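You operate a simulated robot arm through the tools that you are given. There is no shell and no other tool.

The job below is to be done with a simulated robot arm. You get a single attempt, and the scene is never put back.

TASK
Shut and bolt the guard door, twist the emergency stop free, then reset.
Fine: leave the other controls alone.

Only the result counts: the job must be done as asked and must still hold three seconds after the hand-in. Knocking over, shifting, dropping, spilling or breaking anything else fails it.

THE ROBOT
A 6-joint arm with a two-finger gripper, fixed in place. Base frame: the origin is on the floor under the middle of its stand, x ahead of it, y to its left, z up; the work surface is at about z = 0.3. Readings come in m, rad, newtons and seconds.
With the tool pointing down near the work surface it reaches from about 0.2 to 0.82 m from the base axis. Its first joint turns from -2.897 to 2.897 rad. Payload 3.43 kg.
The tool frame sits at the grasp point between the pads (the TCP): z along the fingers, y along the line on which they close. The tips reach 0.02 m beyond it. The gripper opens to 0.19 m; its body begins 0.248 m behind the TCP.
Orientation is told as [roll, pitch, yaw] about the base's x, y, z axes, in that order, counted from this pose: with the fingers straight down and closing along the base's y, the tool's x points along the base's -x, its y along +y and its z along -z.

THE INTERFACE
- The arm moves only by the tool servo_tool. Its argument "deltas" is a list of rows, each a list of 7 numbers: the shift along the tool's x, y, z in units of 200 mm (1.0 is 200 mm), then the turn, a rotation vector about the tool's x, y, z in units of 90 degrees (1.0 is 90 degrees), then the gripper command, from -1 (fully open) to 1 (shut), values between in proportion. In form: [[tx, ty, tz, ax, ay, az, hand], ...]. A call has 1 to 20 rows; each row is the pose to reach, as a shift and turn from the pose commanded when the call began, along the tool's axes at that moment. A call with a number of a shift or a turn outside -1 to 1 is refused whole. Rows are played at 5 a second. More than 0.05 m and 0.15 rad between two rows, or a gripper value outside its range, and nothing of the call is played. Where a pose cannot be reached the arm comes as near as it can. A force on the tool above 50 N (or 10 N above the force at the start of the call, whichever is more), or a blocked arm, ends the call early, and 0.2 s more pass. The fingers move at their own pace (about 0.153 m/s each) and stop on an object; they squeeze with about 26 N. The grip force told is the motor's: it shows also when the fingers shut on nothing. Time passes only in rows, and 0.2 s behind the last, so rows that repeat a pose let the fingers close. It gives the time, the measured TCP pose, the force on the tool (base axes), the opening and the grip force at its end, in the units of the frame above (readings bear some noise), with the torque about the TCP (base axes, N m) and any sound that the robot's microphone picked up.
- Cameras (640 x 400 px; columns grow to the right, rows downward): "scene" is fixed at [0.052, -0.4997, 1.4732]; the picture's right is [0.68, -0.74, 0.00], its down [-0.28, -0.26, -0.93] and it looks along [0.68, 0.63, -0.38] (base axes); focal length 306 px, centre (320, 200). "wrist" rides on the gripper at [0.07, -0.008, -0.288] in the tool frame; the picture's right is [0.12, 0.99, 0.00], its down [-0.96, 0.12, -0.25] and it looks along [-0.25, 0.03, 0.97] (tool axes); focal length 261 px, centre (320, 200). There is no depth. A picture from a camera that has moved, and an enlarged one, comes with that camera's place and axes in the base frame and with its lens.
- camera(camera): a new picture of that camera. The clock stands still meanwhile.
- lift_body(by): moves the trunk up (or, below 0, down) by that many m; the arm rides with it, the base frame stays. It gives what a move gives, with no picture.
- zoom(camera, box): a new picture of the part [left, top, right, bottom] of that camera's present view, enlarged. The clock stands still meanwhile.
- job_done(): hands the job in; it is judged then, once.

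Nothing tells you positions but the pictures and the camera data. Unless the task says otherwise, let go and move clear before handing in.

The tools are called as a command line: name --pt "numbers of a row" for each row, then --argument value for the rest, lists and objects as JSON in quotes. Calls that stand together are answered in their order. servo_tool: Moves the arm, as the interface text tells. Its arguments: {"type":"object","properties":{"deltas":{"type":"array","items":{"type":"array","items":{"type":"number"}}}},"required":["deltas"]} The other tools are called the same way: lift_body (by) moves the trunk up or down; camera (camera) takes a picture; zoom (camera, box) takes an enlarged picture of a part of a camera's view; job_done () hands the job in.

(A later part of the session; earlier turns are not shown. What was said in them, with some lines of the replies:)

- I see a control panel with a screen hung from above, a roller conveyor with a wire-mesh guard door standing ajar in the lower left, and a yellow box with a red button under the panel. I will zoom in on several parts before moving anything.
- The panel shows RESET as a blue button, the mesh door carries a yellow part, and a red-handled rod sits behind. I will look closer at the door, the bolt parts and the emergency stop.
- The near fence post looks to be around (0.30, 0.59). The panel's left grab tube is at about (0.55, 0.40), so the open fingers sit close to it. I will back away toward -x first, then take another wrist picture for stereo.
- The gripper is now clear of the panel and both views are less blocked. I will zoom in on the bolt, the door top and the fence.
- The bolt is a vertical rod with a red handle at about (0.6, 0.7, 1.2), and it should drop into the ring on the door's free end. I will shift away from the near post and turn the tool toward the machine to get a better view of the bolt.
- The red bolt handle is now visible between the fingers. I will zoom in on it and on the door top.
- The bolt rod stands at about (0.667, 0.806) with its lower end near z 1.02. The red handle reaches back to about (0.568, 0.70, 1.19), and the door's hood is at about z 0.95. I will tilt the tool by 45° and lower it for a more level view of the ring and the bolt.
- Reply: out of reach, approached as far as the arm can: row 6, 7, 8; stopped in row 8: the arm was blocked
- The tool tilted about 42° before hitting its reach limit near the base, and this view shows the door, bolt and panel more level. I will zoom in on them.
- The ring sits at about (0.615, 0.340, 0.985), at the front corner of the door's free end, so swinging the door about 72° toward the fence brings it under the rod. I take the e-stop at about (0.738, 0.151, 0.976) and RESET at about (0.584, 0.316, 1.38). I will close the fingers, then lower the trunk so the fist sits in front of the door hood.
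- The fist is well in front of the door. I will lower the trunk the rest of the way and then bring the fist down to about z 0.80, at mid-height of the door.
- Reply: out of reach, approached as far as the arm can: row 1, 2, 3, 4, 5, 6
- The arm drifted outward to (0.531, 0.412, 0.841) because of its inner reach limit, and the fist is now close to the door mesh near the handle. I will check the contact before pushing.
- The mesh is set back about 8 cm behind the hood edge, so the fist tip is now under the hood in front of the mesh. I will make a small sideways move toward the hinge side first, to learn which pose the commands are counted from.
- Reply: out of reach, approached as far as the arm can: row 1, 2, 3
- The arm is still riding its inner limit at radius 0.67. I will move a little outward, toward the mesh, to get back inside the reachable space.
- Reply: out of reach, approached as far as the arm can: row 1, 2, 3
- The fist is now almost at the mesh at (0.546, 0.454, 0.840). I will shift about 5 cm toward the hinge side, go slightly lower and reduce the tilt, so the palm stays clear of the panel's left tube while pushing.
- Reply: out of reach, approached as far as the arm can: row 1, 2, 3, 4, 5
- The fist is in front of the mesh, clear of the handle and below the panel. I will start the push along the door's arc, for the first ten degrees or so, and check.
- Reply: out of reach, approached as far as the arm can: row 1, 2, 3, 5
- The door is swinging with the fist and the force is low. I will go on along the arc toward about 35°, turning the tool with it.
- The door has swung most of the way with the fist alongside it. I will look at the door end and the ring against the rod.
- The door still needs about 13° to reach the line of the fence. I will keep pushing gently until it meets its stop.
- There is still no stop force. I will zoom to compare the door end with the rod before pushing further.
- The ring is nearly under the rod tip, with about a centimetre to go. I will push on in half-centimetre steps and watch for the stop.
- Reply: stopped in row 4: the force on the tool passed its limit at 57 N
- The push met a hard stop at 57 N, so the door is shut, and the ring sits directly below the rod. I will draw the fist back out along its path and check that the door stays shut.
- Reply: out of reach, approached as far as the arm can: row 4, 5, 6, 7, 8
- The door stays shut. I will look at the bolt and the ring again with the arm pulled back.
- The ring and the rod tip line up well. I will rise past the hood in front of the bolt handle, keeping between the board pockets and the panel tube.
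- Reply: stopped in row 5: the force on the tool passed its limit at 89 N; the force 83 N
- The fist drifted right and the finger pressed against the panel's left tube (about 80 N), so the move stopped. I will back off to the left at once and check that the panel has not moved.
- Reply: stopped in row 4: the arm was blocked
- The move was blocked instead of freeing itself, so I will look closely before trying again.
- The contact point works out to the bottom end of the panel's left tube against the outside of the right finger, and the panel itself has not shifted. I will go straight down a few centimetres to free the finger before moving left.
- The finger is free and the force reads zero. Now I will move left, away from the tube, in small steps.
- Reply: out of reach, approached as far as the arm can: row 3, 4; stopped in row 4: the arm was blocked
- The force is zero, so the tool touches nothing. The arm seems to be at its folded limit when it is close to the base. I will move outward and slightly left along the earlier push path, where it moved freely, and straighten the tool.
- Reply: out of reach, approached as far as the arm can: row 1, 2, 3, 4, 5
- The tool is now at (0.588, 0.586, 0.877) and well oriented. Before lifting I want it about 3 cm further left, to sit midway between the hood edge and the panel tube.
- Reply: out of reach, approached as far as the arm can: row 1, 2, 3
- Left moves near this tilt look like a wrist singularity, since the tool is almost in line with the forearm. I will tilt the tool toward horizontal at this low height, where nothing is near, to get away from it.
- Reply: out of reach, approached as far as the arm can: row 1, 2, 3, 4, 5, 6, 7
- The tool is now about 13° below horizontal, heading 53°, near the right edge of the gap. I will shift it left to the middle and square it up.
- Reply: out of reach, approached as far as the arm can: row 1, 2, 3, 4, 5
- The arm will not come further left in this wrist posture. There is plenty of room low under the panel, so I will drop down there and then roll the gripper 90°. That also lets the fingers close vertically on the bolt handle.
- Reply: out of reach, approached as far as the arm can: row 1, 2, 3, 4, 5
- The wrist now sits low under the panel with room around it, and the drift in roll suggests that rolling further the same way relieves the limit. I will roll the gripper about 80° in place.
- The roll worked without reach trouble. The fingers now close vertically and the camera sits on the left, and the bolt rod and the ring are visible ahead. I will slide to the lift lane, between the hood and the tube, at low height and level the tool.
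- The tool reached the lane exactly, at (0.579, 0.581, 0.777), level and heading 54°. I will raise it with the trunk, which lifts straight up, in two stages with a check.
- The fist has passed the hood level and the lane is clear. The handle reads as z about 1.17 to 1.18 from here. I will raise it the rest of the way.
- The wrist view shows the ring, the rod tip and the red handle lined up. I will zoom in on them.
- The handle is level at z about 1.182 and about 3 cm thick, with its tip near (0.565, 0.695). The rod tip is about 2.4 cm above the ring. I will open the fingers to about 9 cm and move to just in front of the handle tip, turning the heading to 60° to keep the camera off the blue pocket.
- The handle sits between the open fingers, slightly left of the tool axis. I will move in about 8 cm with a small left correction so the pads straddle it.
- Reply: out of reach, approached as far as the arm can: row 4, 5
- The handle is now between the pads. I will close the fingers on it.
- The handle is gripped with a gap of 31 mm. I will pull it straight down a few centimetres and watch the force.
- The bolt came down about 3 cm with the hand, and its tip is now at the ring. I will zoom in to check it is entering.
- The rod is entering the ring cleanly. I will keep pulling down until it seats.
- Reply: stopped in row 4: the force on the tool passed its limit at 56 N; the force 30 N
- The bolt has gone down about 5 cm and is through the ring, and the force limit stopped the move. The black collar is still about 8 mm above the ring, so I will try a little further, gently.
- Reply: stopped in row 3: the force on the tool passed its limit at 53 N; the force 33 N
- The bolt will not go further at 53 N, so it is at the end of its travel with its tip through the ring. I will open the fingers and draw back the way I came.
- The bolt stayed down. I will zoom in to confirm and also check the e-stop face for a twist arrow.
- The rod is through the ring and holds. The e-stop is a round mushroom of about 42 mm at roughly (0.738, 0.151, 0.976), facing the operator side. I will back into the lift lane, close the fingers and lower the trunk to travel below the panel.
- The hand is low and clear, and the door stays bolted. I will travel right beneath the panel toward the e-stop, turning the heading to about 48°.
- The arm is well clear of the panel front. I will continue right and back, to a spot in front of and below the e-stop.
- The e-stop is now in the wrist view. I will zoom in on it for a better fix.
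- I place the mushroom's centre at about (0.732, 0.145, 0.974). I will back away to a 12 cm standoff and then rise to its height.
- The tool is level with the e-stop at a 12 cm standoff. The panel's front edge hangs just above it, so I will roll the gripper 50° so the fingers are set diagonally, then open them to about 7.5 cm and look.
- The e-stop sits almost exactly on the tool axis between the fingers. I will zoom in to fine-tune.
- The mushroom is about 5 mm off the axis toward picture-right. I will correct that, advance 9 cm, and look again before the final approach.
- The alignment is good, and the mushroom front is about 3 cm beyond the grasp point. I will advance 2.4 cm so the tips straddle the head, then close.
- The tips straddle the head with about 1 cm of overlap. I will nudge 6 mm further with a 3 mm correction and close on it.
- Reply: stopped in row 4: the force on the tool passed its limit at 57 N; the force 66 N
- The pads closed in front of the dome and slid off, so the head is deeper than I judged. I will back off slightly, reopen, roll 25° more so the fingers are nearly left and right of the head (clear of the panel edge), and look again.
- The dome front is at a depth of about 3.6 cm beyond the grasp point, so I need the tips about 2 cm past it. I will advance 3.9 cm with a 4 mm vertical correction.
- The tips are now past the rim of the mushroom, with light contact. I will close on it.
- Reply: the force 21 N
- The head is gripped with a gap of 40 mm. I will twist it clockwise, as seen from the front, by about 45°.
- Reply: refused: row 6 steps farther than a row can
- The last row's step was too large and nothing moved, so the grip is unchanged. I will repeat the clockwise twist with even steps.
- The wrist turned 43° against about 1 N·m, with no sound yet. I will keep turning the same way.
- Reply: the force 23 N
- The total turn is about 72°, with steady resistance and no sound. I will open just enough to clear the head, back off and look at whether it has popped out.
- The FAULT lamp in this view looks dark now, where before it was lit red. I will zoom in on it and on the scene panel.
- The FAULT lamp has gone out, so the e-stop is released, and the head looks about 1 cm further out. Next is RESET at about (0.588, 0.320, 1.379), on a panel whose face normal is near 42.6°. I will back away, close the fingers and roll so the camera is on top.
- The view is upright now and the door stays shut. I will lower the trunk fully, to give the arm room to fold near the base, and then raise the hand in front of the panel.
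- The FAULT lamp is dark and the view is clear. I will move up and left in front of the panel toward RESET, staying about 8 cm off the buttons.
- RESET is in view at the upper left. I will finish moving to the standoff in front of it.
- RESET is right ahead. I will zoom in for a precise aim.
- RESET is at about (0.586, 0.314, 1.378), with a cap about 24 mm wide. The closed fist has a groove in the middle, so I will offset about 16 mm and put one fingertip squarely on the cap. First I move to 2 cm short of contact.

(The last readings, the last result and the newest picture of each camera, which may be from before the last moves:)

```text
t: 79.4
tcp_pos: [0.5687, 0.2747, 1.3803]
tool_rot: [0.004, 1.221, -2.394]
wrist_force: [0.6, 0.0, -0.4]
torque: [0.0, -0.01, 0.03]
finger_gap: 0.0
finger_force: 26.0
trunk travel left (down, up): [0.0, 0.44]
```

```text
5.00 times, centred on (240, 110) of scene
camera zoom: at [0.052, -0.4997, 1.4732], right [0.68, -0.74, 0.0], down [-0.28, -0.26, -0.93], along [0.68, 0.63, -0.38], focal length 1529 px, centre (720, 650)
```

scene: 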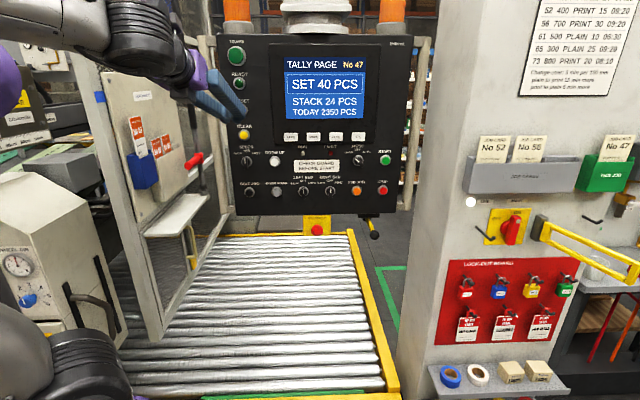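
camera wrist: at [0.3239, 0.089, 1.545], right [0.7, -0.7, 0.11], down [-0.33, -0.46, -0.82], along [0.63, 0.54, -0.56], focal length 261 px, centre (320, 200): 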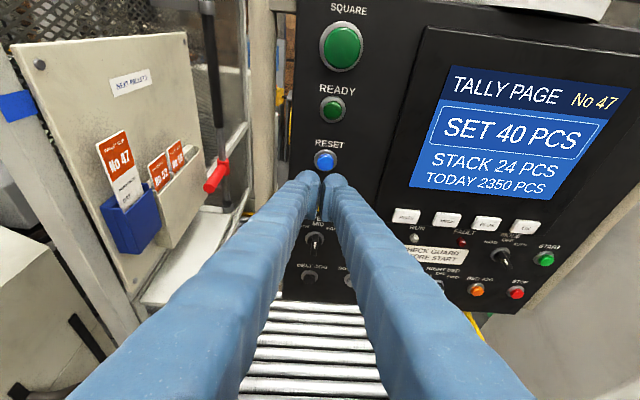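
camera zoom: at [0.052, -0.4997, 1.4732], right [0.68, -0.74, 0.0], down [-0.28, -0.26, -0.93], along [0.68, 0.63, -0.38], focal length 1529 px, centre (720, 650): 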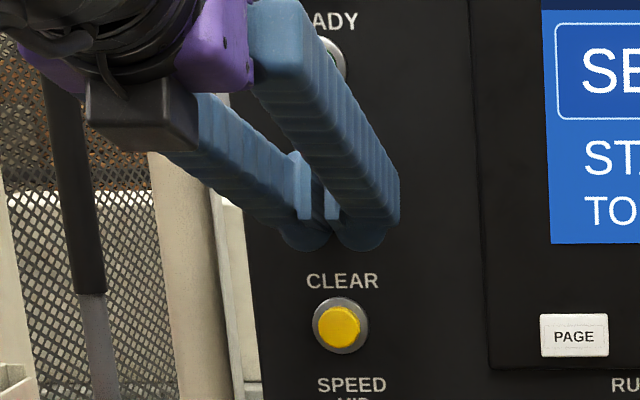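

The fingertip is lined up with the cap and CLEAR is well below. I will press straight in along the panel normal in small steps.

servo_tool --pt "0.017 0.01 0.0473 0 0 0 1" --pt "0.0306 0.01 0.0851 0 0 0 1" --pt "0.0374 0.01 0.104 0 0 0 1" --pt "0.0425 0.01 0.1182 0 0 0 1" --pt "0.0476 0.01 0.1324 0 0 0 1"

zoom --camera "wrist" --box '[250, 100, 390, 220]'

zoom --camera "scene" --box '[200, 20, 420, 220]'

```text
t: 80.6
tcp_pos: [0.5859, 0.2918, 1.3825]
tool_rot: [0.007, 1.224, -2.394]
wrist_force: [-11.3, -12.2, -1.1]
torque: [0.02, -0.03, 0.18]
finger_gap: 0.0
finger_force: 26.0
trunk travel left (down, up): [0.0, 0.44]
heard: click
```

```text
3.33 times, centred on (320, 160) of wrist
camera zoom: at [0.398, 0.1313, 1.547], right [0.7, -0.7, 0.11], down [-0.33, -0.46, -0.82], along [0.63, 0.54, -0.56], focal length 869 px, centre (320, 333)
```

zoom: 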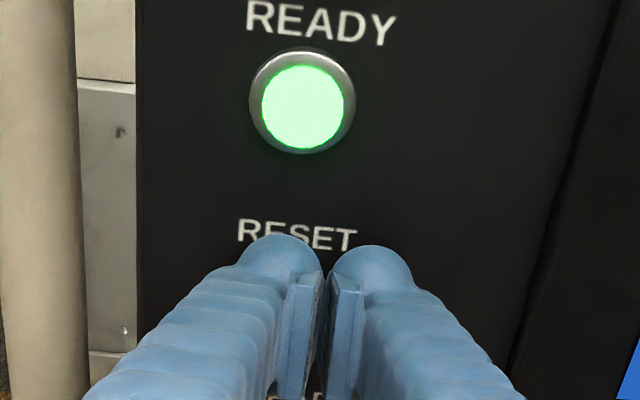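

```text
2.00 times, centred on (310, 120) of scene
camera zoom: at [0.052, -0.4997, 1.4732], right [0.68, -0.74, 0.0], down [-0.28, -0.26, -0.93], along [0.68, 0.63, -0.38], focal length 612 px, centre (340, 360)
```

zoom: 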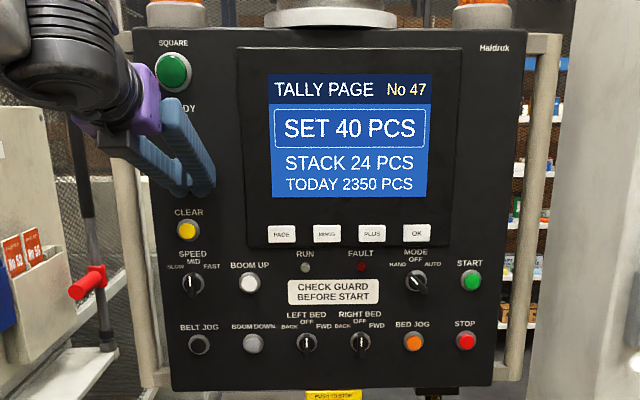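

There was a click and the READY lamp lit, so the reset took. I will draw straight back off the button and move clear.

servo_tool --pt "-0.034 0 -0.095 0 0 0 1" --pt "-0.102 0 -0.284 0 0 0 1" --pt "-0.17 0 -0.473 0 0 0 1" --pt "-0.17 0 -0.473 0 0 0 1" --pt "-0.17 0 -0.473 0 0 0 1"

camera --camera "wrist"

camera --camera "scene"

```text
t: 81.8
tcp_pos: [0.5133, 0.2268, 1.3793]
tool_rot: [0.003, 1.222, -2.396]
wrist_force: [0.8, 0.2, 0.4]
torque: [-0.02, 0.0, 0.04]
finger_gap: 0.0003
finger_force: 26.6
trunk travel left (down, up): [0.0, 0.44]
```

```text
taken
camera wrist: at [0.3252, 0.0666, 1.5441], right [0.7, -0.7, 0.11], down [-0.34, -0.47, -0.82], along [0.63, 0.54, -0.56], focal length 261 px, centre (320, 200)
```

wrist: 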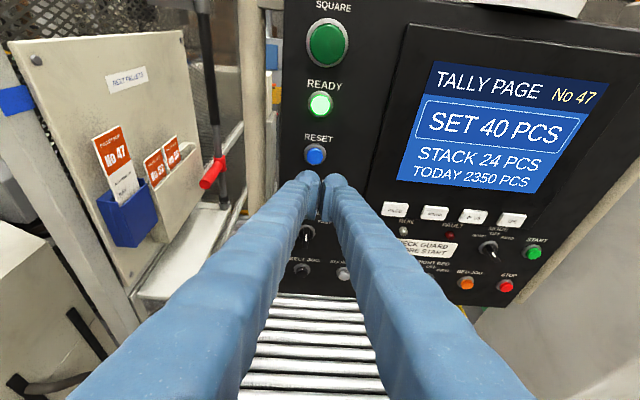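

```text
taken
```

scene: 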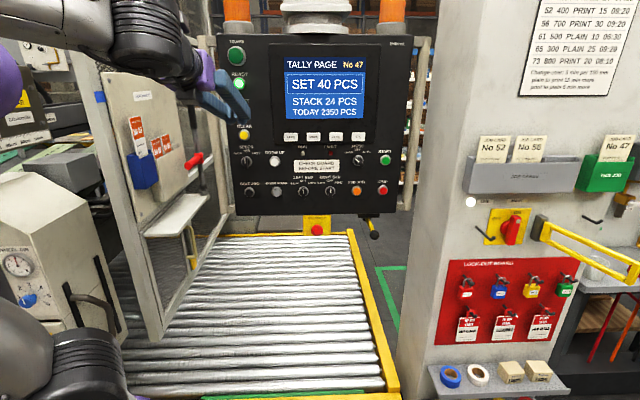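

READY stays lit with the hand off the panel. I will check the bolt, the door and the controls once more.

zoom --camera "scene" --box '[130, 120, 250, 280]'

zoom --camera "scene" --box '[220, 30, 420, 250]'

zoom --camera "wrist" --box '[60, 80, 300, 300]'

```text
2.50 times, centred on (190, 200) of scene
camera zoom: at [0.052, -0.4997, 1.4732], right [0.68, -0.74, 0.0], down [-0.28, -0.26, -0.93], along [0.68, 0.63, -0.38], focal length 765 px, centre (645, 200)
```

zoom: 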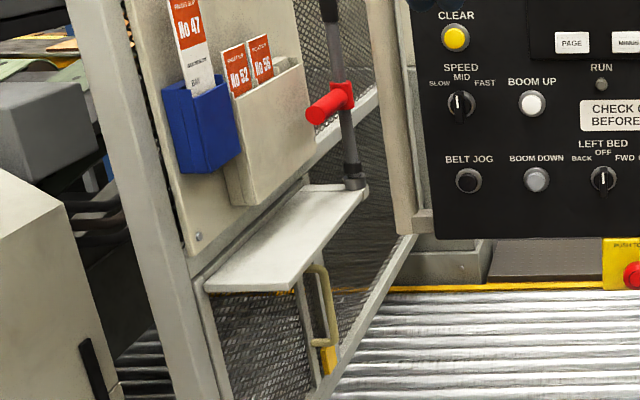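

```text
1.82 times, centred on (320, 140) of scene
camera zoom: at [0.052, -0.4997, 1.4732], right [0.68, -0.74, 0.0], down [-0.28, -0.26, -0.93], along [0.68, 0.63, -0.38], focal length 556 px, centre (320, 309)
```

zoom: 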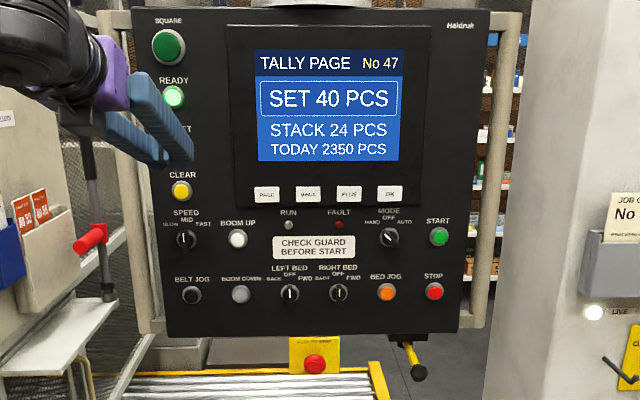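

```text
1.82 times, centred on (180, 190) of wrist
camera zoom: at [0.3252, 0.0666, 1.5441], right [0.7, -0.7, 0.11], down [-0.34, -0.47, -0.82], along [0.63, 0.54, -0.56], focal length 474 px, centre (574, 218)
```

zoom: 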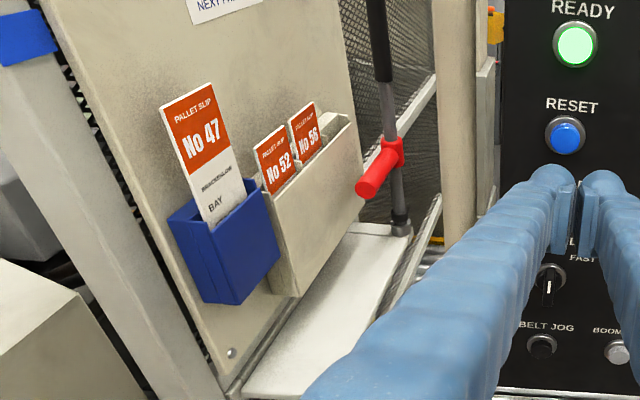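

The door is shut with the bolt through its ring, the FAULT lamp is out and READY is lit. The other knobs, slips and buttons look untouched, and the hand is clear of everything, so I am handing the job in.

job_done

```text
The job is handed in.
```

The job is handed in. The guard door is shut and bolted, the emergency stop is twisted free, and the panel is reset.

- **Door and bolt:** I pushed the door until it hit its stop, then pulled the red-handled rod down to the end of its travel. Its tip is through the ring on the door. The rod's black collar looked about 8 mm short of the ring, and the rod would not go further at about 53 N.
- **Emergency stop:** I turned it clockwise about 72°. The FAULT lamp was out when I looked afterwards, and the head looked about 1 cm further out.
- **Reset:** The button clicked, and READY lit and stayed lit after the hand was off the panel.

**Contact along the way:**
- While I was backing away from the door, a finger pressed against the tube on the panel's left side at up to 89 N. I saw no movement of the panel in the pictures afterwards.
- My first grip on the emergency stop slid off the front of its head, so I reopened the fingers and gripped again.

In the last pictures the other switches and buttons and the pallet slips looked as they did at the start.
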